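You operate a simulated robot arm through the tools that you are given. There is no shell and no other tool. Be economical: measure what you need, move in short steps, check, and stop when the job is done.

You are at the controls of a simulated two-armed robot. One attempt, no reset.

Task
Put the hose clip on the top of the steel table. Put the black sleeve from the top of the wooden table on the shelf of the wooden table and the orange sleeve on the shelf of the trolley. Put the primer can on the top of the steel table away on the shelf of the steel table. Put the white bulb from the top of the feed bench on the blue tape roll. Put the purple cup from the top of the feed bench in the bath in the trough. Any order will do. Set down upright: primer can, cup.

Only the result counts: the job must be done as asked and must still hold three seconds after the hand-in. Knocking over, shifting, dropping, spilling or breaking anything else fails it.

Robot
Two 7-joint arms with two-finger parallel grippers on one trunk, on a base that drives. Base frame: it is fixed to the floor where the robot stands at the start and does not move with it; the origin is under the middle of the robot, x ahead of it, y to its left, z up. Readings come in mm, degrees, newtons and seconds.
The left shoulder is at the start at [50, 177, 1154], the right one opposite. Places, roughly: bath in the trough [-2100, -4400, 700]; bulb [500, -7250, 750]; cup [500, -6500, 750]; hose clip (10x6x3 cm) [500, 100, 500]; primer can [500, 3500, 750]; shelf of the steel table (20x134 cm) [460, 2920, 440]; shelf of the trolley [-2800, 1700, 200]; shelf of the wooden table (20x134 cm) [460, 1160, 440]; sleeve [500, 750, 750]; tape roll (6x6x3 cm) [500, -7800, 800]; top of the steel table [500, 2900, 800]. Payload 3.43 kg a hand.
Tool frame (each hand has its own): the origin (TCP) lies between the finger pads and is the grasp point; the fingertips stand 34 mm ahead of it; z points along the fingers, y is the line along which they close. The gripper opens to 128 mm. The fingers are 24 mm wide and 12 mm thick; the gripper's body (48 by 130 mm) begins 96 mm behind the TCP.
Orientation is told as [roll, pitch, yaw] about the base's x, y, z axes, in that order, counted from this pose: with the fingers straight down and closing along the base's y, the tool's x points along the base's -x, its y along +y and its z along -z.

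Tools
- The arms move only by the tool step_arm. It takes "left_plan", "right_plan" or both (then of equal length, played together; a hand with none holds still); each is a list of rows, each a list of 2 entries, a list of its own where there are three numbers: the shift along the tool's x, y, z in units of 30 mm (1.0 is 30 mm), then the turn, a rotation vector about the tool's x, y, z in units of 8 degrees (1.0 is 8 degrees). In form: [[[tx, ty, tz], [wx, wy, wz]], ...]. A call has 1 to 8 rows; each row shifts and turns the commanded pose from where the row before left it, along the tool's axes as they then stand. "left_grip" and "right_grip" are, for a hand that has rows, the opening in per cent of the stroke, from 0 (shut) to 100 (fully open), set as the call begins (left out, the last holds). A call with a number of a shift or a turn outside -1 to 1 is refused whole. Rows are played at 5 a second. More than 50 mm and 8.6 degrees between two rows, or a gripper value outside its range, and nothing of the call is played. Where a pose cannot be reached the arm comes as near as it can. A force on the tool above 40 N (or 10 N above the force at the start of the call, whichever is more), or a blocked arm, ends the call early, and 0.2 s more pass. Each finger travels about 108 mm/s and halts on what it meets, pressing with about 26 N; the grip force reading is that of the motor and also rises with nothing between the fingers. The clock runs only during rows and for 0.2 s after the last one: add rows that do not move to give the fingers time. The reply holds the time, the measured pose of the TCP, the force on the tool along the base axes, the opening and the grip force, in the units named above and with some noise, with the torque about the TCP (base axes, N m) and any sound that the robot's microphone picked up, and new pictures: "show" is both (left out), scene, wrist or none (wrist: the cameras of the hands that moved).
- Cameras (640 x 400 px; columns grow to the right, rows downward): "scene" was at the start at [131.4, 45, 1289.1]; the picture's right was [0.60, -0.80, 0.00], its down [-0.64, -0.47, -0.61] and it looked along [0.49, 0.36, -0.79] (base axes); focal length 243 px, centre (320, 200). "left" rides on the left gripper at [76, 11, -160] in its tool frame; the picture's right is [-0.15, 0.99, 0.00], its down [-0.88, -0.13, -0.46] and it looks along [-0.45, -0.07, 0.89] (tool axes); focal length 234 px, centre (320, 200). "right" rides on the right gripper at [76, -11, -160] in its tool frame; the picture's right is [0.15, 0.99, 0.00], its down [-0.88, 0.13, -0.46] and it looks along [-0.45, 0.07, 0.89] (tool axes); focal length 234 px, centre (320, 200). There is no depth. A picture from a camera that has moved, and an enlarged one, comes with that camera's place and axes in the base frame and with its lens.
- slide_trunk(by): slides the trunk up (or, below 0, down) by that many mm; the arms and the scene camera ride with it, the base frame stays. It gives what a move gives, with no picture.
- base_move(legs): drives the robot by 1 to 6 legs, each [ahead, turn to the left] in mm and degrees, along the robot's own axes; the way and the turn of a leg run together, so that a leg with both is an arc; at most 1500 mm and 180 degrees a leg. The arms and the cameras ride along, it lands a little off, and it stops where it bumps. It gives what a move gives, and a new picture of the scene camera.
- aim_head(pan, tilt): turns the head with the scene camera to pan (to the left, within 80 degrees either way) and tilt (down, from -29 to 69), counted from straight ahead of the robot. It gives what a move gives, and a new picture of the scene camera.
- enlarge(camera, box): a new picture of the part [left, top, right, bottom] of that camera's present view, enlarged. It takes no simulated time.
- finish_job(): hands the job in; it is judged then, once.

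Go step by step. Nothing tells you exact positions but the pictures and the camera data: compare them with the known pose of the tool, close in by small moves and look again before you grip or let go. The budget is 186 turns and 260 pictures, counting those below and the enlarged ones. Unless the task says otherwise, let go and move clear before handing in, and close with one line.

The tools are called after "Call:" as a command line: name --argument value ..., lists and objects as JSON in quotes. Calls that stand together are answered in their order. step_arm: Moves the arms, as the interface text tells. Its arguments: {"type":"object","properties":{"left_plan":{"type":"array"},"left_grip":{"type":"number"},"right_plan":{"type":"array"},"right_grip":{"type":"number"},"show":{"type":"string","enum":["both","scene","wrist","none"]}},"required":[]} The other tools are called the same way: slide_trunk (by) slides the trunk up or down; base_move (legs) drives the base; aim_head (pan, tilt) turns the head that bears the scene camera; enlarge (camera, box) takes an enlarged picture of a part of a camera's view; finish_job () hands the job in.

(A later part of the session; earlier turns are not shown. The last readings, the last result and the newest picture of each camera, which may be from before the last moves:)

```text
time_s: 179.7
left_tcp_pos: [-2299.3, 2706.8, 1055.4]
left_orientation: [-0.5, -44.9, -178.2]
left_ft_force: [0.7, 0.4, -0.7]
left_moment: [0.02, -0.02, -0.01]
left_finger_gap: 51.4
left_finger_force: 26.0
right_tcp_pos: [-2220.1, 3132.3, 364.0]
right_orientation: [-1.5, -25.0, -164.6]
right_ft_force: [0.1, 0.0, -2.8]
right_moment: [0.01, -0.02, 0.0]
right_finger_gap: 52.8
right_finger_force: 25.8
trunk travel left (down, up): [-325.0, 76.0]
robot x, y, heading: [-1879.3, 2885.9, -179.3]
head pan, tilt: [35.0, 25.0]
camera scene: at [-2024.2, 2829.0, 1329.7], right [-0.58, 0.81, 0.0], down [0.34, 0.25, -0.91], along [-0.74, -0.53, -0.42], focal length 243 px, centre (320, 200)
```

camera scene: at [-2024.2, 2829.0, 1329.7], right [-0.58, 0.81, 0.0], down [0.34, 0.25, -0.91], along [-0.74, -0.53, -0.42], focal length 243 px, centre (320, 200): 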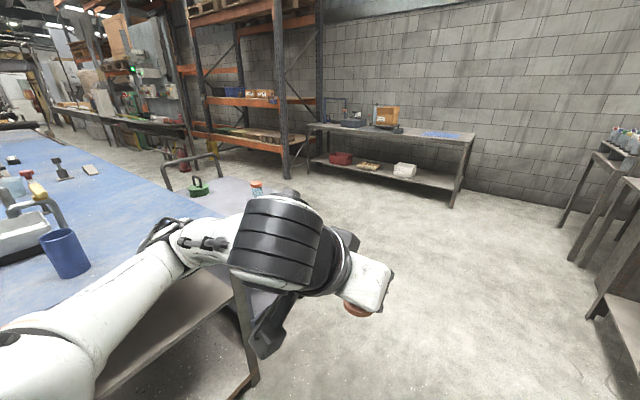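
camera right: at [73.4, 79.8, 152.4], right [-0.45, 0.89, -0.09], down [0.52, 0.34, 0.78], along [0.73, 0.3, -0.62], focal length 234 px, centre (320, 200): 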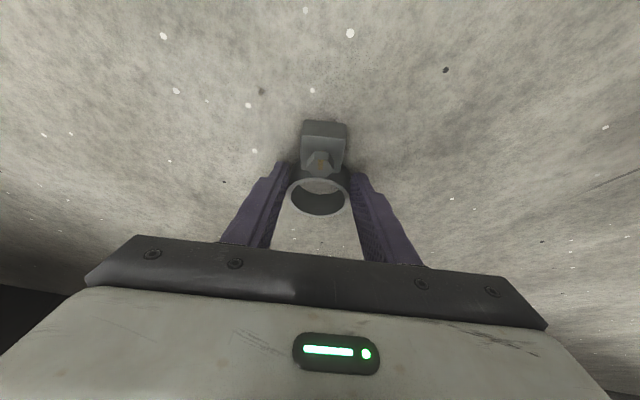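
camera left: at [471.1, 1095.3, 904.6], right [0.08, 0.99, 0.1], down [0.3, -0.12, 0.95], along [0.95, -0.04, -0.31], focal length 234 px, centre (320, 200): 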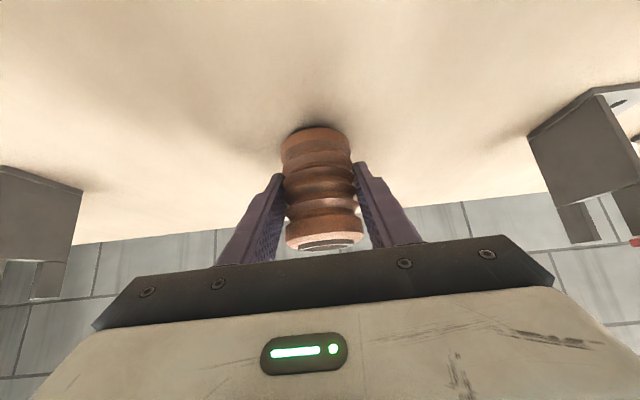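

The trolley (light top with a handle) is just west of the island. Drive further west and face south toward it.

Call:
base_move --legs '[[920, 0], [0, 89.5]]'

Call:
aim_head --pan 0 --tilt 35

```text
time_s: 188.3
left_tcp_pos: [-2623.0, 2452.7, 1055.7]
left_orientation: [-0.4, -44.9, -88.3]
left_ft_force: [0.3, -0.1, -0.6]
left_moment: [-0.03, 0.02, 0.02]
left_finger_gap: 51.4
left_finger_force: 26.3
right_tcp_pos: [-3046.3, 2533.3, 363.8]
right_orientation: [-1.5, -25.0, -74.7]
right_ft_force: [-0.3, 0.2, -1.8]
right_moment: [-0.01, -0.02, 0.05]
right_finger_gap: 52.8
right_finger_force: 25.8
trunk travel left (down, up): [-325.0, 76.0]
robot x, y, heading: [-2797.0, 2874.1, -89.2]
head pan, tilt: [35.0, 25.0]
camera scene: at [-2741.7, 2726.8, 1329.7], right [-0.81, -0.58, 0.0], down [-0.25, 0.34, -0.91], along [0.53, -0.74, -0.42], focal length 243 px, centre (320, 200)
```

scene: 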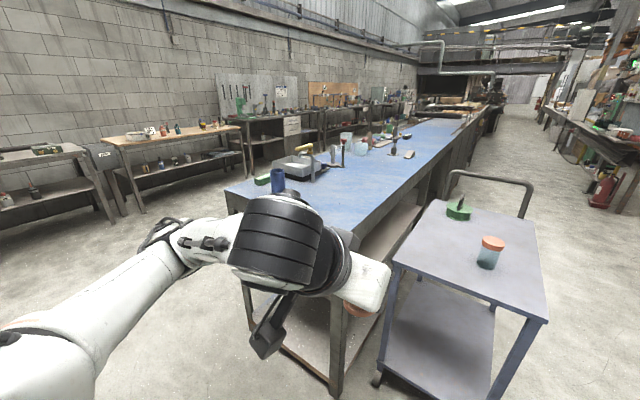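

```text
time_s: 189.3
left_tcp_pos: [-2623.9, 2452.0, 1055.8]
left_orientation: [-0.5, -44.9, -88.3]
left_ft_force: [-0.6, 0.1, -0.8]
left_moment: [0.04, 0.0, 0.01]
left_finger_gap: 51.2
left_finger_force: 26.6
right_tcp_pos: [-3047.4, 2532.8, 363.7]
right_orientation: [-1.5, -25.0, -74.7]
right_ft_force: [0.8, 0.4, -2.8]
right_moment: [0.0, -0.04, 0.01]
right_finger_gap: 52.9
right_finger_force: 26.5
trunk travel left (down, up): [-325.0, 76.0]
robot x, y, heading: [-2801.3, 2868.9, -89.2]
head pan, tilt: [0.0, 35.0]
camera scene: at [-2794.3, 2713.6, 1314.0], right [-1.0, -0.01, 0.0], down [-0.01, 0.57, -0.82], along [0.01, -0.82, -0.57], focal length 243 px, centre (320, 200)
```

scene: 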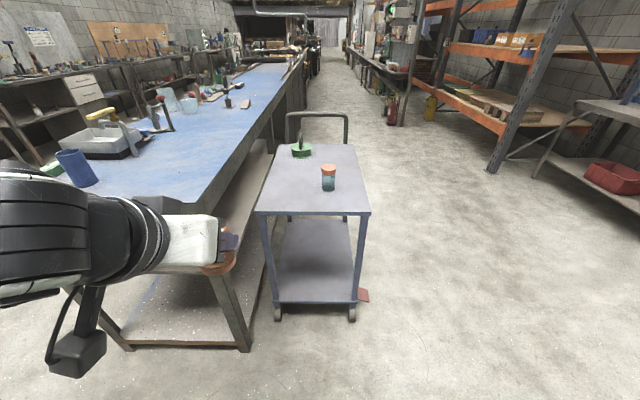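

Trolley: near edge y≈2012, x −2970…−2545, shelf z≈200, top z≈768. I shift right and closer, then lower the trunk.

Call:
base_move --legs '[[0, -24.8], [380, 0], [0, 24.4]]'

Call:
slide_trunk --by -325

Call:
enlarge --camera "left" --box '[0, 0, 640, 400]'

```text
time_s: 194.2
left_tcp_pos: [-2778.6, 2107.5, 1056.4]
left_orientation: [-0.5, -44.9, -88.8]
left_ft_force: [0.2, -0.6, -1.0]
left_moment: [0.02, -0.01, 0.0]
left_finger_gap: 51.4
left_finger_force: 26.0
right_tcp_pos: [-3203.6, 2193.1, 364.3]
right_orientation: [-1.6, -25.0, -75.2]
right_ft_force: [0.1, -0.3, -3.4]
right_moment: [-0.03, -0.01, 0.03]
right_finger_gap: 52.8
right_finger_force: 26.2
trunk travel left (down, up): [-325.0, 76.0]
robot x, y, heading: [-2951.0, 2526.9, -89.9]
head pan, tilt: [0.0, 35.0]
camera scene: at [-2948.4, 2370.9, 1314.0], right [-1.0, 0.0, 0.0], down [0.0, 0.57, -0.82], along [0.0, -0.82, -0.57], focal length 243 px, centre (320, 200)
```

scene: 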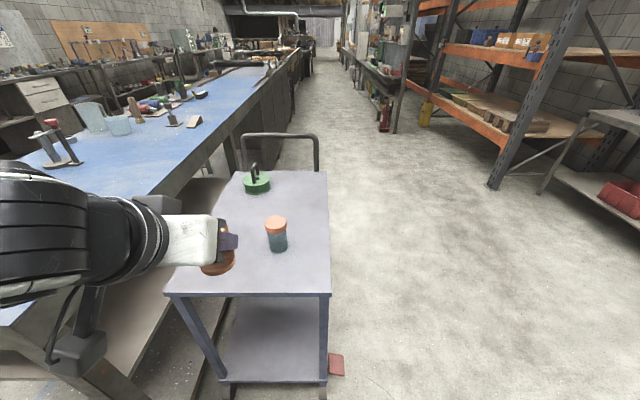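

```text
time_s: 197.4
left_tcp_pos: [-2780.0, 2108.5, 732.1]
left_orientation: [-0.4, -44.9, -88.7]
left_ft_force: [-0.6, 0.5, -1.7]
left_moment: [-0.02, 0.02, 0.02]
left_finger_gap: 51.3
left_finger_force: 25.9
right_tcp_pos: [-3204.6, 2193.0, 38.7]
right_orientation: [-1.6, -25.1, -75.2]
right_ft_force: [-0.5, 5.3, 12.2]
right_moment: [0.07, -0.38, 0.11]
right_finger_gap: 52.9
right_finger_force: 25.8
trunk travel left (down, up): [0.0, 401.0]
robot x, y, heading: [-2952.0, 2527.4, -89.9]
head pan, tilt: [0.0, 35.0]
```

```text
1.00 times, centred on (320, 200) of left
camera zoom: at [-2770.1, 2274.7, 790.8], right [0.99, -0.09, 0.1], down [-0.12, -0.3, 0.95], along [-0.05, -0.95, -0.31], focal length 234 px, centre (320, 200)
```

zoom: 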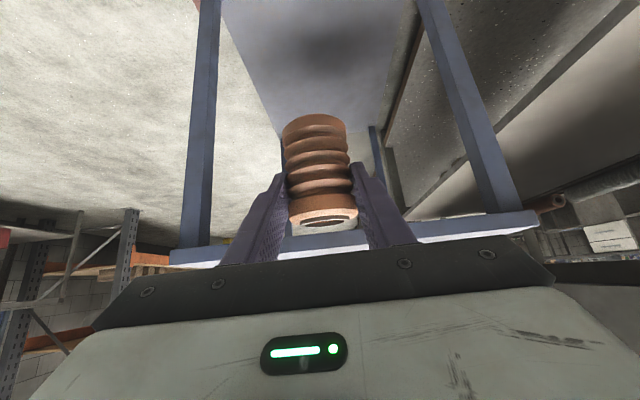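

The clip brushed the floor; I raise the right hand while the left starts down toward the shelf.

Call:
step_arm --left_plan '[[[0.6, 0, 0.9], [0, 0, 0]], [[0.6, 0, 0.9], [0, 0, 0]], [[0.6, 0, 0.9], [0, 0, 0]], [[0.6, 0, 0.9], [0, 0, 0]], [[0.6, 0, 0.9], [0, 0, 0]], [[0.5, 0, 1], [0, 0, 0]], [[0.5, 0, 1], [0, 0, 0]], [[0.3, 0, 1], [0, 0, 0]]]' --right_plan '[[[0, 0, -0.8], [0, 0, 0]], [[0, 0, -0.8], [0, 0, 0]], [[0, 0, -0.8], [0, 0, 0]], [[0, 0, 0], [0, 0, 0]], [[0, 0, 0], [0, 0, 0]], [[0, 0, 0], [0, 0, 0]], [[0, 0, 0], [0, 0, 0]], [[0, 0, 0], [0, 0, 0]]]' --show "both"

```text
time_s: 199.2
left_tcp_pos: [-2781.3, 2038.4, 478.1]
left_orientation: [-0.4, -44.9, -88.8]
left_ft_force: [1.2, -0.3, -1.1]
left_moment: [0.02, -0.01, 0.0]
left_finger_gap: 51.1
left_finger_force: 25.4
right_tcp_pos: [-3214.0, 2219.5, 105.5]
right_orientation: [-1.8, -25.3, -75.0]
right_ft_force: [1.1, -1.1, -3.1]
right_moment: [-0.01, 0.02, 0.02]
right_finger_gap: 52.7
right_finger_force: 26.0
right hand out of reach, approached as far as the arm can: row 1
trunk travel left (down, up): [0.0, 401.0]
robot x, y, heading: [-2946.2, 2530.0, -90.1]
head pan, tilt: [0.0, 35.0]
camera scene: at [-2948.8, 2370.7, 989.1], right [-1.0, 0.0, 0.0], down [0.0, 0.57, -0.82], along [0.0, -0.82, -0.57], focal length 243 px, centre (320, 200)
camera right: at [-3254.9, 2349.2, 217.2], right [0.93, 0.37, -0.09], down [0.3, -0.55, 0.78], along [0.24, -0.75, -0.61], focal length 234 px, centre (320, 200)
camera left: at [-2771.7, 2205.0, 538.8], right [0.99, -0.09, 0.1], down [-0.12, -0.3, 0.94], along [-0.05, -0.95, -0.31], focal length 234 px, centre (320, 200)
```

scene: 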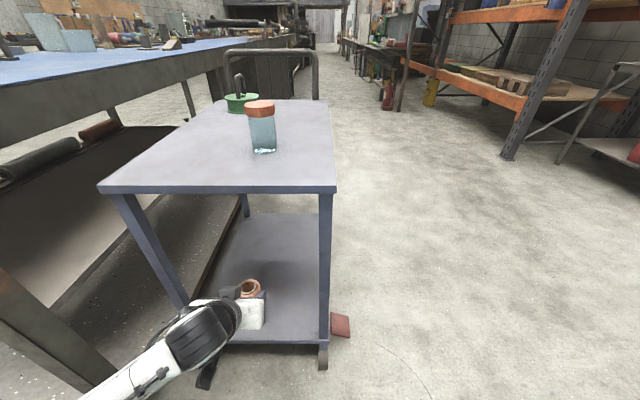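
right: 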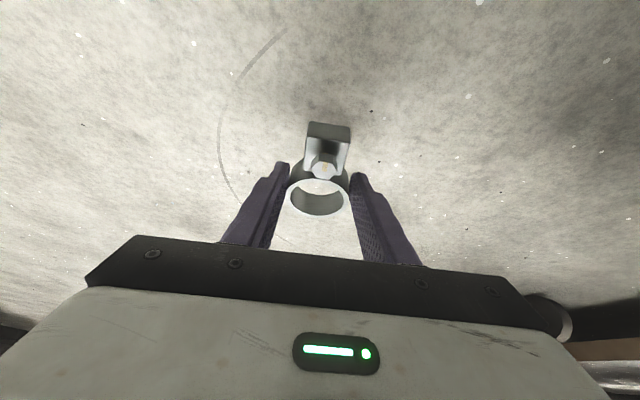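
left: 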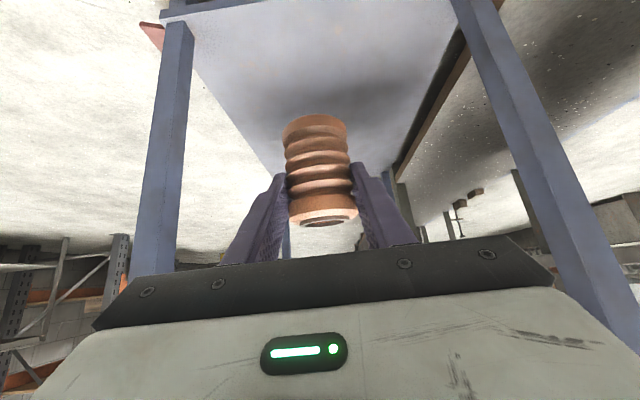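

Continue in and down, stopping just above the shelf.

Call:
step_arm --left_plan '[[[0.2, 0, 0.9], [0, 0, 0]], [[0.2, 0, 0.9], [0, 0, 0]], [[0.2, 0, 0.9], [0, 0, 0]], [[0.2, 0, 0.9], [0, 0, 0]], [[0.2, 0, 0.9], [0, 0, 0]], [[0.2, 0, 0.9], [0, 0, 0]], [[0.2, 0, 0.8], [0, 0, 0]]]' --show "both"

```text
time_s: 200.8
left_tcp_pos: [-2781.2, 1939.0, 319.3]
left_orientation: [-0.5, -44.8, -88.8]
left_ft_force: [-0.1, 0.2, -0.9]
left_moment: [0.03, 0.0, -0.02]
left_finger_gap: 51.2
left_finger_force: 25.9
right_tcp_pos: [-3214.7, 2219.6, 104.0]
right_orientation: [-1.9, -25.1, -75.0]
right_ft_force: [0.1, 0.9, -2.8]
right_moment: [-0.02, 0.01, 0.0]
right_finger_gap: 53.0
right_finger_force: 25.8
trunk travel left (down, up): [0.0, 401.0]
robot x, y, heading: [-2952.1, 2528.4, -89.6]
head pan, tilt: [0.0, 35.0]
camera scene: at [-2948.5, 2370.9, 989.0], right [-1.0, 0.0, 0.0], down [0.0, 0.57, -0.82], along [0.0, -0.82, -0.57], focal length 243 px, centre (320, 200)
camera left: at [-2770.9, 2104.5, 379.4], right [0.99, -0.09, 0.1], down [-0.12, -0.3, 0.95], along [-0.05, -0.95, -0.31], focal length 234 px, centre (320, 200)
```

scene: 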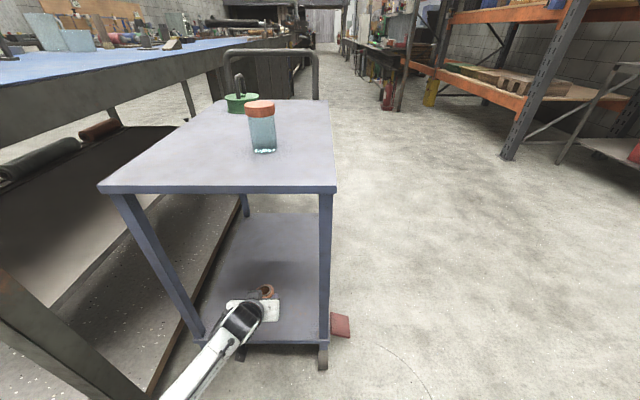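
left: 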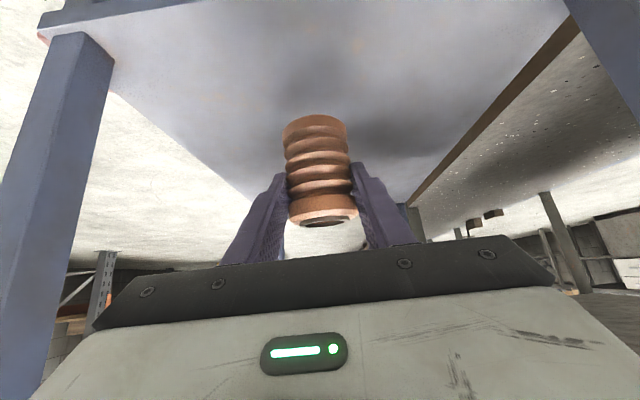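

Lower vertically in small steps until contact.

Call:
step_arm --left_plan '[[[0.3, 0, 0.4], [0, 0, 0]], [[0.3, 0, 0.3], [0, 0, 0]], [[0.15, 0, 0.15], [0, 0, 0]], [[0.1, 0, 0.1], [0, 0, 0]], [[0.07, 0, 0.07], [0, 0, 0]], [[0.07, 0, 0.07], [0, 0, 0]]]' --show "wrist"

```text
time_s: 202.2
left_tcp_pos: [-2757.8, 1938.5, 275.9]
left_orientation: [1.8, -45.0, -89.9]
left_ft_force: [0.1, 1.2, -1.4]
left_moment: [0.02, -0.03, -0.03]
left_finger_gap: 51.1
left_finger_force: 25.9
right_tcp_pos: [-3215.0, 2219.8, 107.5]
right_orientation: [-2.1, -25.3, -75.0]
right_ft_force: [0.1, 0.3, -2.7]
right_moment: [-0.05, 0.0, -0.01]
right_finger_gap: 52.9
right_finger_force: 26.1
trunk travel left (down, up): [0.0, 401.0]
robot x, y, heading: [-2947.9, 2530.4, -89.8]
head pan, tilt: [0.0, 35.0]
camera left: at [-2751.2, 2104.8, 334.9], right [0.99, -0.08, 0.13], down [-0.14, -0.3, 0.94], along [-0.04, -0.95, -0.31], focal length 234 px, centre (320, 200)
```

left: 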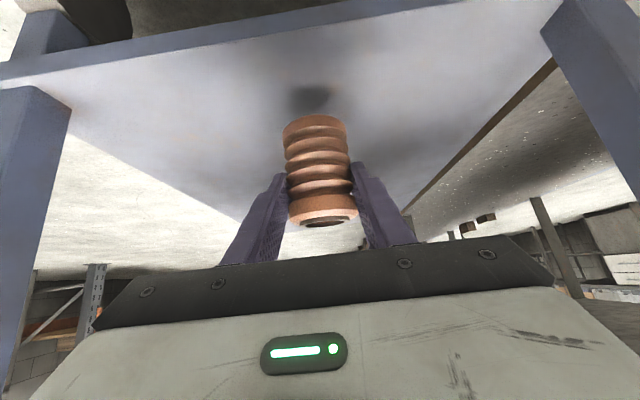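

Call:
step_arm --left_plan '[[[0.1, 0, 0.1], [0, 0, 0]], [[0.1, 0, 0.1], [0, 0, 0]], [[0.07, 0, 0.07], [0, 0, 0]]]' --show "wrist"

```text
time_s: 203.2
left_tcp_pos: [-2733.6, 1938.5, 255.6]
left_orientation: [4.3, -44.7, -91.1]
left_ft_force: [-0.4, -1.1, -0.5]
left_moment: [0.03, -0.02, 0.04]
left_finger_gap: 51.4
left_finger_force: 26.0
right_tcp_pos: [-3216.3, 2220.3, 100.7]
right_orientation: [-2.1, -25.1, -75.1]
right_ft_force: [0.3, -0.3, -2.6]
right_moment: [-0.01, 0.02, 0.01]
right_finger_gap: 53.0
right_finger_force: 26.3
trunk travel left (down, up): [0.0, 401.0]
robot x, y, heading: [-2951.2, 2530.0, -89.9]
head pan, tilt: [0.0, 35.0]
stopped in row 3 (left hand): the arm was blocked; the commanded pose is now the measured one
camera left: at [-2732.4, 2105.0, 316.8], right [0.99, -0.07, 0.16], down [-0.17, -0.31, 0.94], along [-0.02, -0.95, -0.32], focal length 234 px, centre (320, 200)
```

left: 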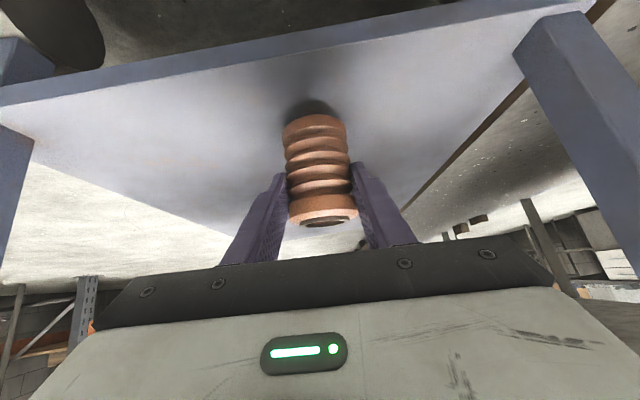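

The elbow limits here. I lift a bit, move the base back 70 mm, and re-extend so the arm is straighter.

Call:
step_arm --left_plan '[[[-0.4, 0, -0.4], [0, 0, 0]], [[-0.2, -0.2, -0.2], [0.4, 0, 0]]]' --show "none"

Call:
base_move --legs '[[-70, 0]]'

Call:
step_arm --left_plan '[[[-0.7, -0.2, 0.7], [0, 0, 0]], [[-0.7, -0.2, 0.7], [0, 0, 0]], [[-0.6, -0.2, 0.6], [0, 0, 0]]]' --show "both"

```text
time_s: 203.8
left_tcp_pos: [-2748.6, 1941.4, 281.3]
left_orientation: [0.6, -44.4, -90.9]
left_ft_force: [0.4, 0.8, -1.8]
left_moment: [0.02, 0.04, 0.02]
left_finger_gap: 51.4
left_finger_force: 25.8
right_tcp_pos: [-3215.3, 2221.6, 102.0]
right_orientation: [-2.0, -24.9, -75.1]
right_ft_force: [0.0, -0.2, -3.6]
right_moment: [0.01, -0.01, 0.02]
right_finger_gap: 53.0
right_finger_force: 25.8
trunk travel left (down, up): [0.0, 401.0]
robot x, y, heading: [-2949.1, 2525.6, -90.1]
head pan, tilt: [0.0, 35.0]
```

```text
time_s: 204.8
left_tcp_pos: [-2746.9, 2008.8, 283.9]
left_orientation: [0.8, -44.5, -91.1]
left_ft_force: [0.1, -0.6, -1.5]
left_moment: [0.0, -0.02, 0.02]
left_finger_gap: 51.3
left_finger_force: 26.3
right_tcp_pos: [-3215.0, 2290.1, 104.2]
right_orientation: [-1.8, -25.1, -75.3]
right_ft_force: [1.3, 0.6, -2.5]
right_moment: [-0.01, -0.03, 0.01]
right_finger_gap: 53.0
right_finger_force: 26.0
trunk travel left (down, up): [0.0, 401.0]
robot x, y, heading: [-2950.8, 2600.3, -90.1]
head pan, tilt: [0.0, 35.0]
camera scene: at [-2949.0, 2439.6, 989.0], right [-1.0, 0.0, 0.0], down [0.0, 0.57, -0.82], along [0.0, -0.82, -0.57], focal length 243 px, centre (320, 200)
```

scene: 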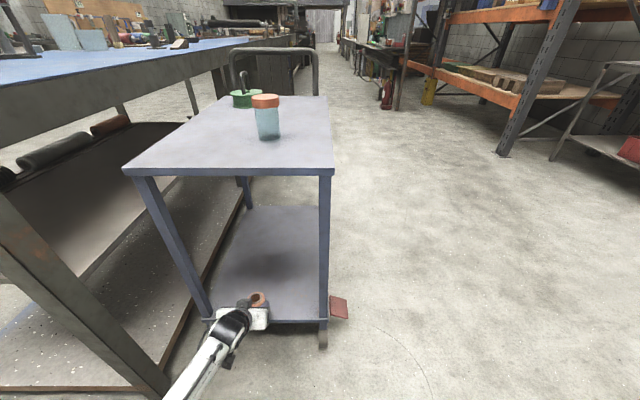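

```text
time_s: 205.6
left_tcp_pos: [-2765.1, 1922.6, 280.9]
left_orientation: [0.7, -44.4, -91.1]
left_ft_force: [-0.2, 0.7, -1.0]
left_moment: [0.0, -0.01, -0.01]
left_finger_gap: 51.4
left_finger_force: 25.0
right_tcp_pos: [-3215.5, 2289.0, 104.4]
right_orientation: [-2.0, -25.1, -75.1]
right_ft_force: [0.1, -0.4, -3.1]
right_moment: [-0.03, -0.02, -0.01]
right_finger_gap: 52.9
right_finger_force: 26.2
trunk travel left (down, up): [0.0, 401.0]
robot x, y, heading: [-2948.9, 2595.1, -90.1]
head pan, tilt: [0.0, 35.0]
camera scene: at [-2948.7, 2439.6, 988.9], right [-1.0, 0.0, 0.0], down [0.0, 0.57, -0.82], along [0.0, -0.82, -0.57], focal length 243 px, centre (320, 200)
camera left: at [-2753.0, 2088.5, 342.7], right [0.99, -0.11, 0.11], down [-0.14, -0.31, 0.94], along [-0.07, -0.94, -0.32], focal length 234 px, centre (320, 200)
```

scene: 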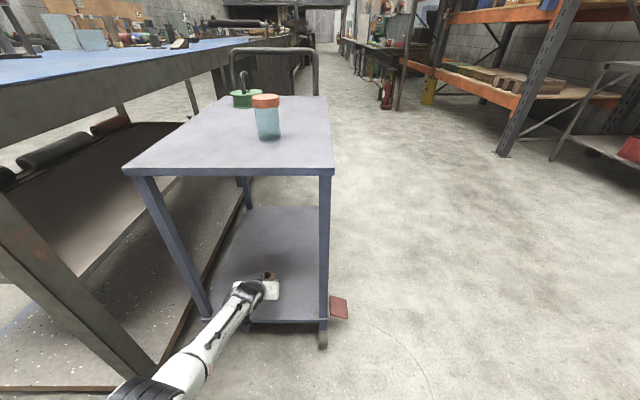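
left: 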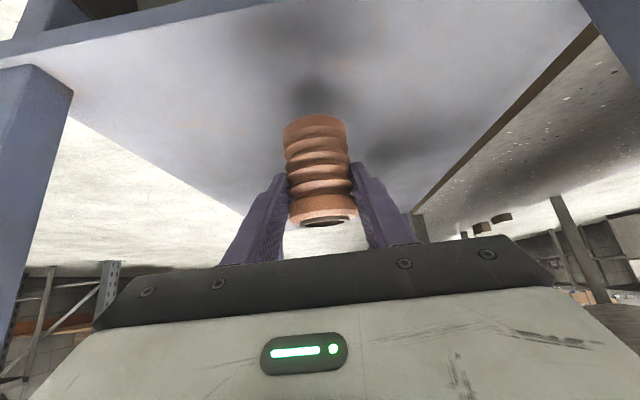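

Good reach now. Lower in steps until contact.

Call:
step_arm --left_plan '[[[0.3, 0, 0.3], [0, 0, 0]], [[0.15, 0, 0.15], [0, 0, 0]], [[0.1, 0, 0.1], [0, 0, 0]], [[0.07, 0, 0.07], [0, 0, 0]], [[0.07, 0, 0.07], [0, 0, 0]]]' --show "wrist"

```text
time_s: 206.8
left_tcp_pos: [-2764.9, 1927.3, 256.6]
left_orientation: [0.8, -44.6, -91.1]
left_ft_force: [-0.3, 0.5, -1.1]
left_moment: [0.01, 0.01, 0.03]
left_finger_gap: 51.4
left_finger_force: 26.3
left hand out of reach, approached as far as the arm can: row 4
right_tcp_pos: [-3215.9, 2289.7, 105.5]
right_orientation: [-2.0, -25.1, -75.1]
right_ft_force: [-0.7, 1.2, -2.2]
right_moment: [-0.02, 0.04, 0.02]
right_finger_gap: 52.9
right_finger_force: 26.3
trunk travel left (down, up): [0.0, 401.0]
robot x, y, heading: [-2949.7, 2594.4, -90.1]
head pan, tilt: [0.0, 35.0]
camera left: at [-2752.5, 2092.9, 317.2], right [0.99, -0.11, 0.11], down [-0.14, -0.31, 0.94], along [-0.07, -0.95, -0.32], focal length 234 px, centre (320, 200)
```

left: 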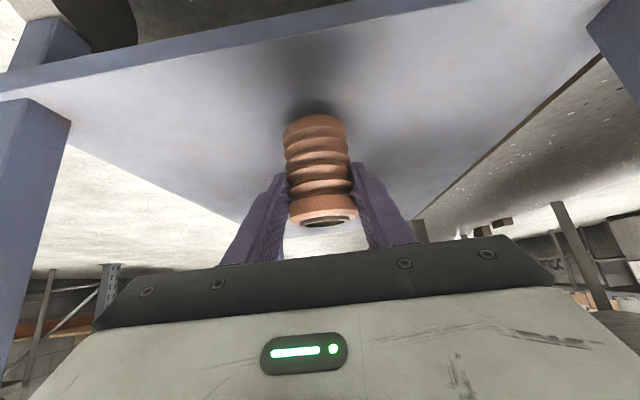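

Nearly fully stretched; nudge the base forward 30 mm and continue lowering.

Call:
base_move --legs '[[30, 0]]'

Call:
step_arm --left_plan '[[[0.2, 0, 0.05], [0, 0, 0]], [[0.15, 0, 0.05], [0, 0, 0]], [[0.12, 0, 0.05], [0, 0, 0]], [[0.12, 0, 0.05], [0, 0, 0]]]' --show "wrist"

```text
time_s: 207.7
left_tcp_pos: [-2764.0, 1896.2, 255.8]
left_orientation: [0.7, -44.5, -91.0]
left_ft_force: [0.2, 0.4, -0.6]
left_moment: [-0.02, -0.03, 0.01]
left_finger_gap: 51.2
left_finger_force: 26.1
right_tcp_pos: [-3215.2, 2259.6, 105.1]
right_orientation: [-1.9, -25.1, -75.2]
right_ft_force: [-0.4, -0.6, -2.8]
right_moment: [-0.02, -0.01, 0.01]
right_finger_gap: 53.0
right_finger_force: 25.9
trunk travel left (down, up): [0.0, 401.0]
robot x, y, heading: [-2950.0, 2567.1, -89.7]
head pan, tilt: [0.0, 35.0]
camera scene: at [-2948.7, 2409.9, 989.0], right [-1.0, 0.0, 0.0], down [0.0, 0.57, -0.82], along [0.0, -0.82, -0.57], focal length 243 px, centre (320, 200)
```

scene: 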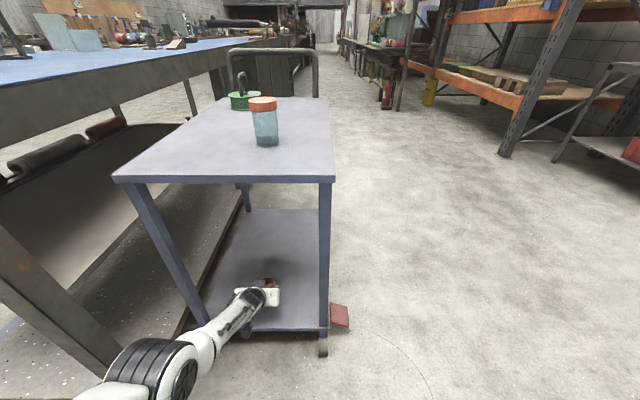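

```text
time_s: 208.7
left_tcp_pos: [-2763.6, 1906.3, 247.8]
left_orientation: [0.6, -45.1, -91.0]
left_ft_force: [0.9, -4.0, 8.8]
left_moment: [-0.59, 0.06, 0.05]
left_finger_gap: 51.4
left_finger_force: 26.3
left hand out of reach, approached as far as the arm can: row 3
right_tcp_pos: [-3215.8, 2260.2, 104.6]
right_orientation: [-1.9, -25.1, -75.1]
right_ft_force: [0.5, 0.1, -2.2]
right_moment: [-0.04, 0.01, 0.03]
right_finger_gap: 53.1
right_finger_force: 26.0
trunk travel left (down, up): [0.0, 401.0]
robot x, y, heading: [-2951.5, 2569.2, -90.1]
head pan, tilt: [0.0, 35.0]
camera left: at [-2751.5, 2071.9, 307.2], right [0.99, -0.11, 0.11], down [-0.14, -0.3, 0.94], along [-0.07, -0.95, -0.31], focal length 234 px, centre (320, 200)
```

left: 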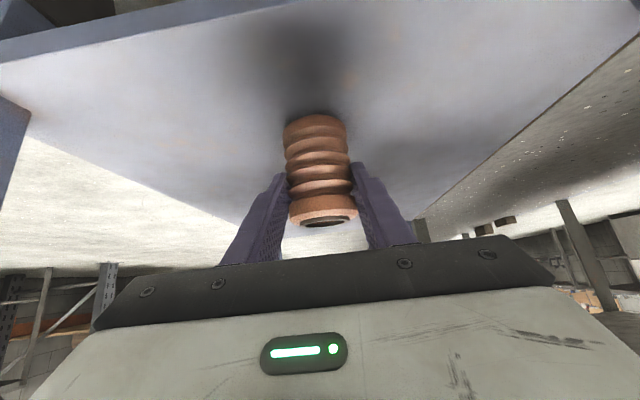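

Contact with the shelf. Open and withdraw.

Call:
step_arm --left_plan '[[[0, 0, 0], [0, 0, 0]], [[0, 0, 0], [0, 0, 0]], [[0, 0, 0], [0, 0, 0]]]' --left_grip 66 --show "wrist"

Call:
step_arm --left_plan '[[[0, 0, -0.9], [0, 0, 0]], [[0, 0, -0.9], [0, 0, 0]], [[0, 0, -0.9], [0, 0, 0]], [[0, 0, -0.9], [0, 0, 0]], [[0, 0, -0.9], [0, 0, 0]]]' --show "wrist"

```text
time_s: 209.5
left_tcp_pos: [-2764.0, 1909.0, 241.6]
left_orientation: [0.8, -44.6, -91.2]
left_ft_force: [0.1, -0.1, -0.9]
left_moment: [0.01, 0.0, 0.01]
left_finger_gap: 84.7
left_finger_force: 0.1
right_tcp_pos: [-3215.8, 2260.5, 104.2]
right_orientation: [-2.0, -25.0, -75.1]
right_ft_force: [-1.0, -0.2, -2.5]
right_moment: [-0.02, -0.03, -0.04]
right_finger_gap: 52.9
right_finger_force: 25.6
trunk travel left (down, up): [0.0, 401.0]
robot x, y, heading: [-2951.0, 2570.4, -89.9]
head pan, tilt: [0.0, 35.0]
camera left: at [-2751.6, 2075.0, 304.1], right [0.99, -0.11, 0.11], down [-0.14, -0.31, 0.94], along [-0.07, -0.94, -0.32], focal length 234 px, centre (320, 200)
```

left: 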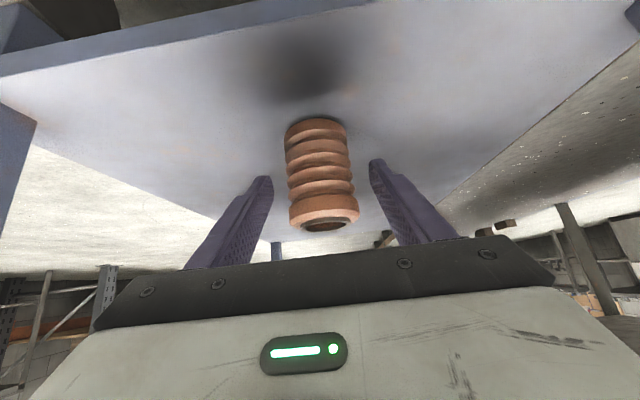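

```text
time_s: 210.3
left_tcp_pos: [-2764.4, 1878.6, 420.1]
left_orientation: [2.2, -55.3, -92.4]
left_ft_force: [-0.9, -0.3, 0.3]
left_moment: [0.0, 0.02, 0.01]
left_finger_gap: 84.4
left_finger_force: 0.0
right_tcp_pos: [-3212.9, 2259.8, 107.6]
right_orientation: [-1.6, -25.6, -75.2]
right_ft_force: [0.7, 0.5, -2.6]
right_moment: [-0.04, -0.02, 0.01]
right_finger_gap: 53.0
right_finger_force: 25.6
trunk travel left (down, up): [0.0, 401.0]
robot x, y, heading: [-2947.2, 2569.8, -89.8]
head pan, tilt: [0.0, 35.0]
stopped in row 4 (left hand): the arm was blocked; the commanded pose is now the measured one
camera left: at [-2752.7, 2053.3, 448.7], right [0.99, -0.09, 0.14], down [-0.15, -0.13, 0.98], along [-0.07, -0.99, -0.14], focal length 234 px, centre (320, 200)
```

left: 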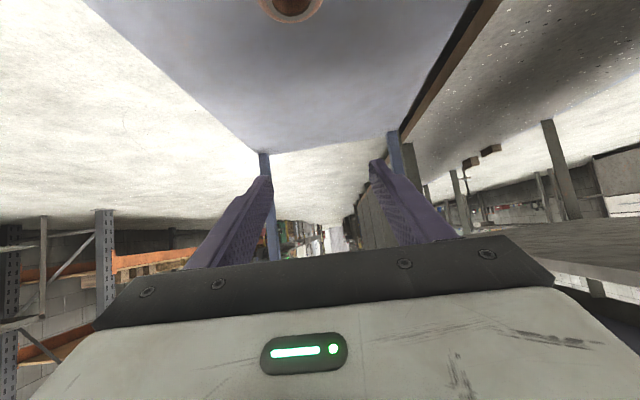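

The hand rose out above the sleeve. Back the base straight out and look.

Call:
base_move --legs '[[-350, 0]]'

Call:
enlarge --camera "left" --box '[0, 0, 640, 400]'

```text
time_s: 212.6
left_tcp_pos: [-2763.3, 2222.6, 421.7]
left_orientation: [2.4, -55.6, -92.5]
left_ft_force: [0.3, 0.4, 0.3]
left_moment: [0.0, -0.02, 0.0]
left_finger_gap: 84.4
left_finger_force: 0.2
right_tcp_pos: [-3212.4, 2601.3, 106.5]
right_orientation: [-1.5, -25.8, -75.2]
right_ft_force: [0.4, 0.2, -2.0]
right_moment: [0.0, 0.01, 0.0]
right_finger_gap: 52.8
right_finger_force: 25.8
trunk travel left (down, up): [0.0, 401.0]
robot x, y, heading: [-2950.2, 2908.9, -90.0]
head pan, tilt: [0.0, 35.0]
camera scene: at [-2954.8, 2760.2, 992.4], right [-1.0, 0.0, -0.01], down [0.01, 0.57, -0.82], along [0.01, -0.82, -0.57], focal length 243 px, centre (320, 200)
```

scene: 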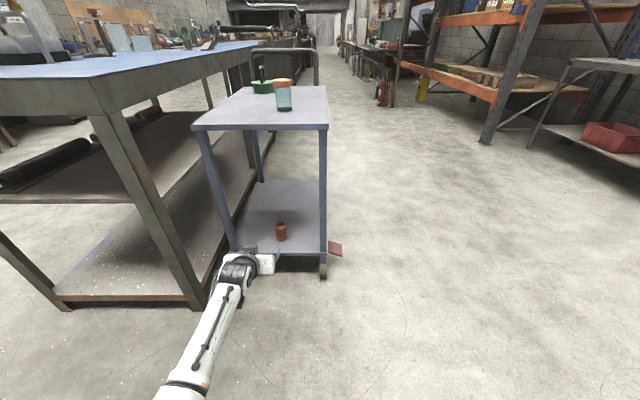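

```text
1.00 times, centred on (320, 200) of left
camera zoom: at [-2752.2, 2396.8, 450.6], right [0.99, -0.09, 0.14], down [-0.15, -0.12, 0.98], along [-0.07, -0.99, -0.13], focal length 234 px, centre (320, 200)
```

zoom: 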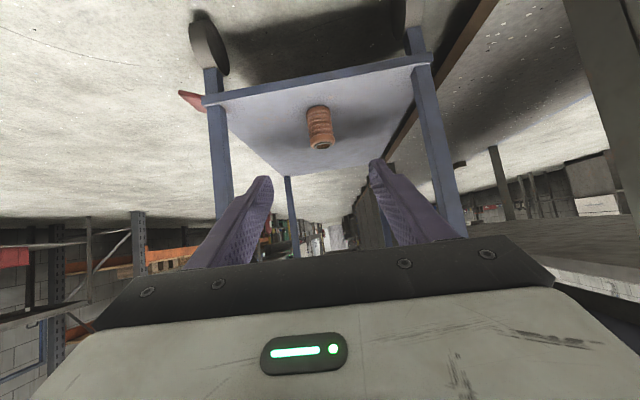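

Orange sleeve delivered. Raise the trunk and bring both arms to tidy high poses in this open area.

Call:
slide_trunk --by 325

Call:
step_arm --right_plan '[[[-1, -0.1, -0.6], [0, 0, 0]], [[-1, -0.1, -0.6], [0, 0, 0]], [[-1, -0.1, -0.83], [0, 0, 0]], [[-1, 0, -0.83], [0, 0, 0]], [[-1, 0, -0.83], [0, 0, 0]], [[-1, 0, -0.83], [0, 0, 0]], [[-1, 0, -0.83], [0, 0, 0]], [[-1, 0, -0.83], [0, 0, 0]]]' --left_plan '[[[-0.3, 0, -1], [0, 0.33, 0]], [[-0.3, 0, -1], [0, 0.33, 0]], [[-0.3, 0, -1], [0, 0.33, 0]], [[-0.3, 0, -1], [0, 0.33, 0]], [[-0.3, 0, -1], [0, 0, 0]], [[-0.3, 0, -1], [0, 0, 0]], [[-0.3, 0, -1], [0, 0, 0]], [[-0.3, 0, -1], [0, 0, 0]]]' --show "scene"

```text
time_s: 215.8
left_tcp_pos: [-2763.1, 2221.4, 737.3]
left_orientation: [1.4, -55.1, -91.6]
left_ft_force: [0.4, 0.0, 0.3]
left_moment: [0.08, -0.01, 0.0]
left_finger_gap: 84.5
left_finger_force: 0.0
right_tcp_pos: [-3214.2, 2603.8, 428.0]
right_orientation: [-1.8, -24.9, -75.1]
right_ft_force: [-0.8, 1.2, -1.9]
right_moment: [-0.04, 0.0, -0.01]
right_finger_gap: 52.8
right_finger_force: 26.3
trunk travel left (down, up): [-325.0, 76.0]
robot x, y, heading: [-2948.4, 2914.3, -89.9]
head pan, tilt: [0.0, 35.0]
```

```text
time_s: 217.6
left_tcp_pos: [-2766.1, 2350.3, 950.0]
left_orientation: [1.2, -44.5, -91.2]
left_ft_force: [0.2, -0.3, 0.2]
left_moment: [-0.03, -0.03, 0.0]
left_finger_gap: 84.5
left_finger_force: 0.1
right_tcp_pos: [-3179.9, 2468.0, 699.9]
right_orientation: [-1.9, -25.0, -75.1]
right_ft_force: [-0.7, 0.0, -3.0]
right_moment: [-0.02, 0.0, 0.0]
right_finger_gap: 52.8
right_finger_force: 26.1
trunk travel left (down, up): [-325.0, 76.0]
robot x, y, heading: [-2946.1, 2913.1, -89.9]
head pan, tilt: [0.0, 35.0]
camera scene: at [-2949.0, 2753.8, 1313.9], right [-1.0, 0.0, 0.0], down [0.0, 0.57, -0.82], along [0.0, -0.82, -0.57], focal length 243 px, centre (320, 200)
```

scene: 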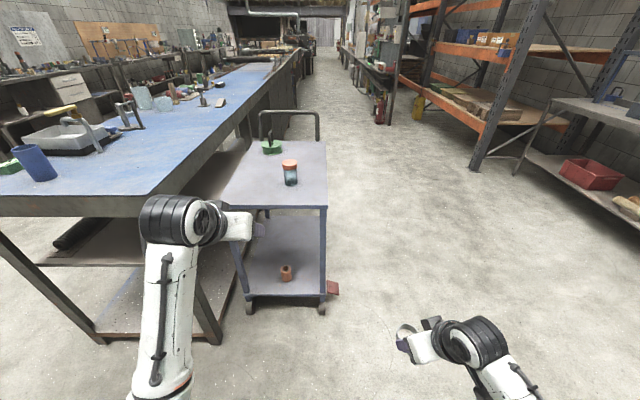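

Raise the right hand further, then turn and drive east toward the steel table.

Call:
step_arm --right_plan '[[[-0.76, 0, -0.96], [0, 0, 0]], [[-0.76, 0, -0.96], [0, 0, 0]], [[-0.76, 0, -0.96], [0, 0, 0]], [[-0.76, 0, -0.96], [0, 0, 0]], [[-0.76, 0, -0.96], [0, 0, 0]], [[-0.76, 0, -0.96], [0, 0, 0]], [[-0.76, 0, -0.96], [0, 0, 0]], [[-0.5, 0, -0.5], [0, 0, 0]]]' --left_plan '[[[-0.3, 0, -0.7], [0, 0, 0]], [[-0.3, 0, -0.7], [0, 0, 0]], [[-0.3, 0, -0.7], [0, 0, 0]], [[0, 0, 0], [0, 0, 0]], [[0, 0, 0], [0, 0, 0]], [[0, 0, 0], [0, 0, 0]], [[0, 0, 0], [0, 0, 0]], [[0, 0, 0], [0, 0, 0]]]' --show "none"

Call:
base_move --legs '[[0, 90], [1250, 0], [1250, 0]]'

Call:
aim_head --pan 0 --tilt 25

```text
time_s: 219.4
left_tcp_pos: [-2767.8, 2374.6, 1013.8]
left_orientation: [1.3, -44.5, -91.1]
left_ft_force: [0.2, 0.6, 0.0]
left_moment: [-0.01, -0.04, -0.01]
left_finger_gap: 84.8
left_finger_force: 0.1
right_tcp_pos: [-3155.6, 2405.9, 968.5]
right_orientation: [-1.8, -25.1, -75.0]
right_ft_force: [0.3, -0.2, -2.6]
right_moment: [-0.01, -0.01, 0.02]
right_finger_gap: 52.9
right_finger_force: 26.1
trunk travel left (down, up): [-325.0, 76.0]
robot x, y, heading: [-2949.3, 2912.9, -89.8]
head pan, tilt: [0.0, 35.0]
```

```text
time_s: 235.4
left_tcp_pos: [86.3, 3087.2, 1014.8]
left_orientation: [1.2, -44.5, -1.7]
left_ft_force: [-0.1, 0.0, -0.9]
left_moment: [-0.02, -0.03, 0.02]
left_finger_gap: 84.5
left_finger_force: 0.2
right_tcp_pos: [52.0, 2698.7, 969.2]
right_orientation: [-1.8, -25.1, 14.6]
right_ft_force: [0.4, -0.2, -2.7]
right_moment: [0.04, -0.02, -0.01]
right_finger_gap: 52.8
right_finger_force: 25.9
trunk travel left (down, up): [-325.0, 76.0]
robot x, y, heading: [-450.1, 2907.1, -0.2]
head pan, tilt: [0.0, 35.0]
camera scene: at [-291.9, 2906.6, 1313.9], right [0.0, -1.0, 0.0], down [-0.57, 0.0, -0.82], along [0.82, 0.0, -0.57], focal length 243 px, centre (320, 200)
```

scene: 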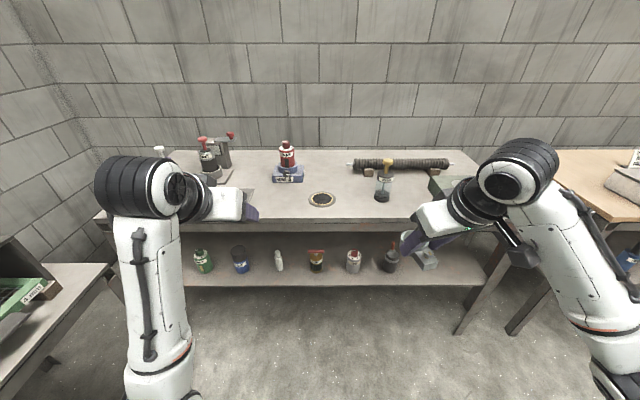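

```text
time_s: 236.2
left_tcp_pos: [85.6, 3087.7, 1015.6]
left_orientation: [1.2, -44.7, -1.6]
left_ft_force: [0.2, -0.1, -1.0]
left_moment: [0.01, 0.01, 0.0]
left_finger_gap: 84.8
left_finger_force: 0.1
right_tcp_pos: [52.4, 2698.6, 968.8]
right_orientation: [-2.0, -25.0, 14.6]
right_ft_force: [0.0, -0.8, -2.5]
right_moment: [0.03, -0.03, -0.02]
right_finger_gap: 52.9
right_finger_force: 26.4
trunk travel left (down, up): [-325.0, 76.0]
robot x, y, heading: [-452.6, 2903.9, -0.5]
head pan, tilt: [0.0, 25.0]
camera scene: at [-288.0, 2906.6, 1329.7], right [0.0, -1.0, 0.0], down [-0.42, 0.0, -0.91], along [0.91, 0.0, -0.42], focal length 243 px, centre (320, 200)
```

scene: 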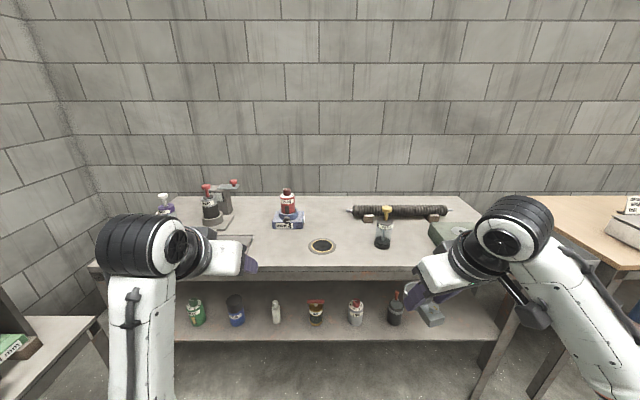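

Call:
enlarge --camera "scene" --box '[150, 170, 470, 350]'

```text
2.00 times, centred on (310, 260) of scene
camera zoom: at [-288.0, 2906.6, 1329.7], right [0.0, -1.0, 0.0], down [-0.42, 0.0, -0.91], along [0.91, 0.0, -0.42], focal length 486 px, centre (340, 80)
```

zoom: 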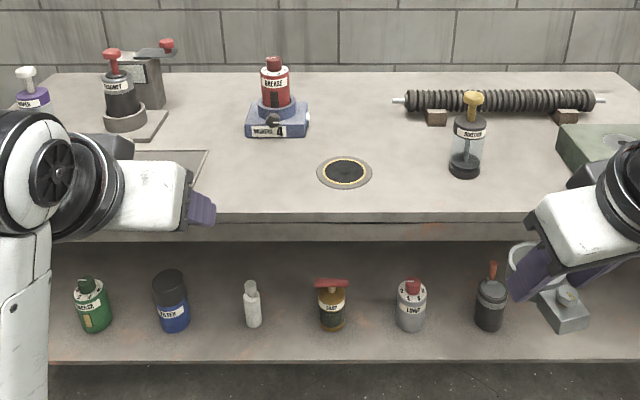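

Primer can is the purple bottle at far left; the free shelf spot seems at the right end. I'll first set the clip on the table top near (440, 2775). Drive forward.

Call:
base_move --legs '[[300, 0.4]]'

Call:
enlarge --camera "right" --box '[0, 0, 640, 400]'

```text
time_s: 238.2
left_tcp_pos: [383.4, 3092.6, 1014.6]
left_orientation: [1.2, -44.5, -1.1]
left_ft_force: [0.0, 0.4, -0.6]
left_moment: [-0.02, 0.02, -0.01]
left_finger_gap: 84.9
left_finger_force: 0.0
right_tcp_pos: [354.1, 2702.5, 967.9]
right_orientation: [-1.9, -24.9, 15.1]
right_ft_force: [-0.9, 0.5, -2.5]
right_moment: [0.03, 0.02, 0.01]
right_finger_gap: 52.9
right_finger_force: 26.0
trunk travel left (down, up): [-325.0, 76.0]
robot x, y, heading: [-153.0, 2906.4, 0.2]
head pan, tilt: [0.0, 25.0]
camera scene: at [11.8, 2908.5, 1329.6], right [0.01, -1.0, 0.0], down [-0.42, 0.0, -0.91], along [0.91, 0.01, -0.42], focal length 243 px, centre (320, 200)
```

scene: 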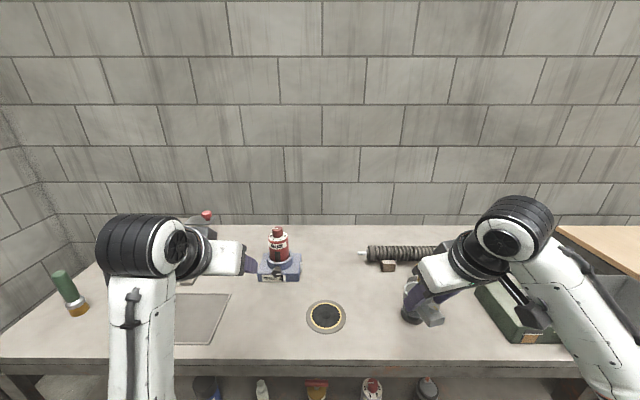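

```text
1.00 times, centred on (320, 200) of right
camera zoom: at [223.3, 2661.3, 1081.4], right [-0.37, 0.92, -0.09], down [0.55, 0.3, 0.78], along [0.75, 0.24, -0.62], focal length 234 px, centre (320, 200)
```

zoom: 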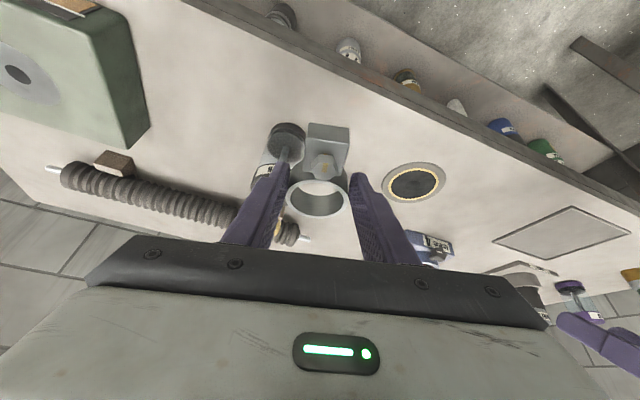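

Free gap between jar (y≈2697) and disc (y≈2855): I shift to y≈2778 and go forward and down.

Call:
step_arm --right_plan '[[[0, 0.8, 0], [0, 0, 0]], [[0, 0.8, 0], [0, 0, 0]], [[0, 0.8, 0], [0, 0, 0]], [[-0.3, -0.14, 0.9], [0, 0, 0]], [[-0.3, -0.14, 0.9], [0, 0, 0]], [[-0.3, -0.14, 0.9], [0, 0, 0]], [[-0.3, -0.14, 0.9], [0, 0, 0]], [[-0.3, -0.14, 0.8], [0, 0, 0]]]' --show "both"

```text
time_s: 240.0
left_tcp_pos: [383.9, 3093.0, 1014.3]
left_orientation: [1.3, -44.6, -1.0]
left_ft_force: [-0.1, -0.8, 0.9]
left_moment: [0.03, -0.01, 0.0]
left_finger_gap: 84.3
left_finger_force: 0.1
right_tcp_pos: [435.4, 2774.0, 866.4]
right_orientation: [-1.9, -25.0, 15.1]
right_ft_force: [-0.8, -0.1, -2.1]
right_moment: [-0.01, -0.03, -0.01]
right_finger_gap: 53.1
right_finger_force: 25.9
trunk travel left (down, up): [-325.0, 76.0]
robot x, y, heading: [-155.3, 2907.7, 0.5]
head pan, tilt: [0.0, 25.0]
camera scene: at [11.5, 2908.5, 1329.7], right [0.01, -1.0, 0.0], down [-0.42, 0.0, -0.91], along [0.91, 0.01, -0.42], focal length 243 px, centre (320, 200)
camera right: at [304.8, 2732.1, 979.2], right [-0.37, 0.92, -0.09], down [0.55, 0.3, 0.78], along [0.75, 0.24, -0.62], focal length 234 px, centre (320, 200)
```

scene: 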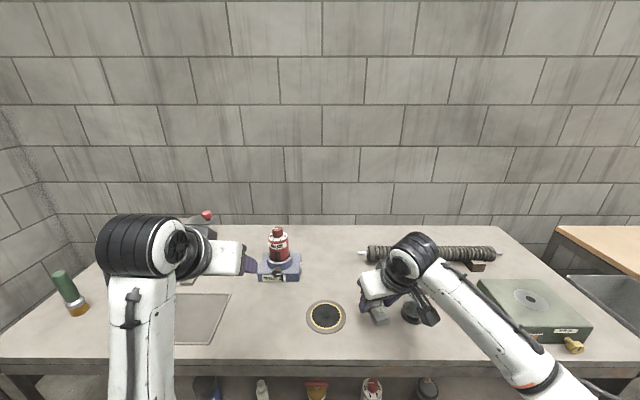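
right: 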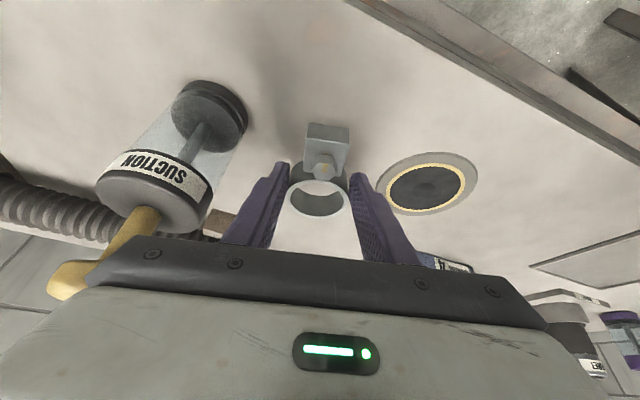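

Shift 15 mm away from the jar, then lower gently until contact.

Call:
step_arm --right_plan '[[[-0.1, 0.5, 0], [0, 0, 0]], [[0.14, 0, 0.3], [0, 0, 0]], [[0.1, 0, 0.21], [0, 0, 0]], [[0.04, 0, 0.09], [0, 0, 0]], [[0.04, 0, 0.09], [0, 0, 0]], [[0.04, 0, 0.09], [0, 0, 0]]]' --show "wrist"

```text
time_s: 241.4
left_tcp_pos: [384.0, 3092.5, 1014.9]
left_orientation: [1.1, -44.5, -1.2]
left_ft_force: [-0.1, -0.2, 0.3]
left_moment: [-0.04, -0.01, 0.01]
left_finger_gap: 84.5
left_finger_force: 0.1
right_tcp_pos: [435.4, 2788.2, 841.0]
right_orientation: [-1.9, -25.2, 15.2]
right_ft_force: [-0.5, 0.2, -0.9]
right_moment: [0.05, 0.03, 0.02]
right_finger_gap: 52.9
right_finger_force: 25.6
trunk travel left (down, up): [-325.0, 76.0]
robot x, y, heading: [-152.5, 2907.0, 0.5]
head pan, tilt: [0.0, 25.0]
camera right: at [303.8, 2746.7, 954.2], right [-0.37, 0.92, -0.09], down [0.55, 0.3, 0.78], along [0.75, 0.24, -0.62], focal length 234 px, centre (320, 200)
```

right: 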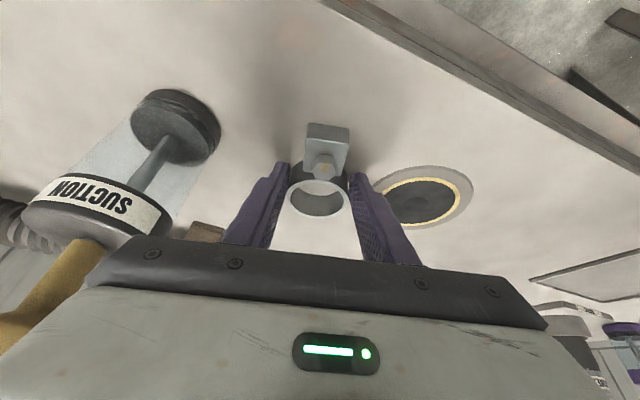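

Call:
step_arm --right_plan '[[[0.04, 0, 0.08], [0, 0, 0]], [[0.04, 0, 0.08], [0, 0, 0]], [[0, 0, 0], [0, 0, 0]]]' --show "none"

Call:
enlarge --camera "right" --box '[240, 90, 400, 230]'

```text
time_s: 242.2
left_tcp_pos: [381.6, 3092.7, 1016.5]
left_orientation: [1.1, -44.7, -1.1]
left_ft_force: [0.4, -0.2, 0.7]
left_moment: [-0.01, 0.0, -0.02]
left_finger_gap: 84.6
left_finger_force: 0.0
right_tcp_pos: [435.0, 2788.3, 839.3]
right_orientation: [-1.8, -25.5, 15.1]
right_ft_force: [-0.6, -2.7, 17.7]
right_moment: [0.37, 0.04, -0.03]
right_finger_gap: 53.3
right_finger_force: 25.5
trunk travel left (down, up): [-325.0, 76.0]
robot x, y, heading: [-152.1, 2907.8, 0.3]
head pan, tilt: [0.0, 25.0]
```

```text
2.86 times, centred on (320, 160) of right
camera zoom: at [303.4, 2746.5, 951.4], right [-0.37, 0.92, -0.09], down [0.54, 0.3, 0.79], along [0.75, 0.24, -0.61], focal length 669 px, centre (320, 314)
```

zoom: 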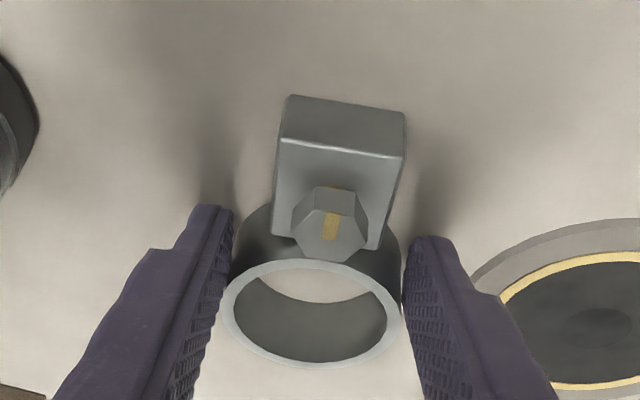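

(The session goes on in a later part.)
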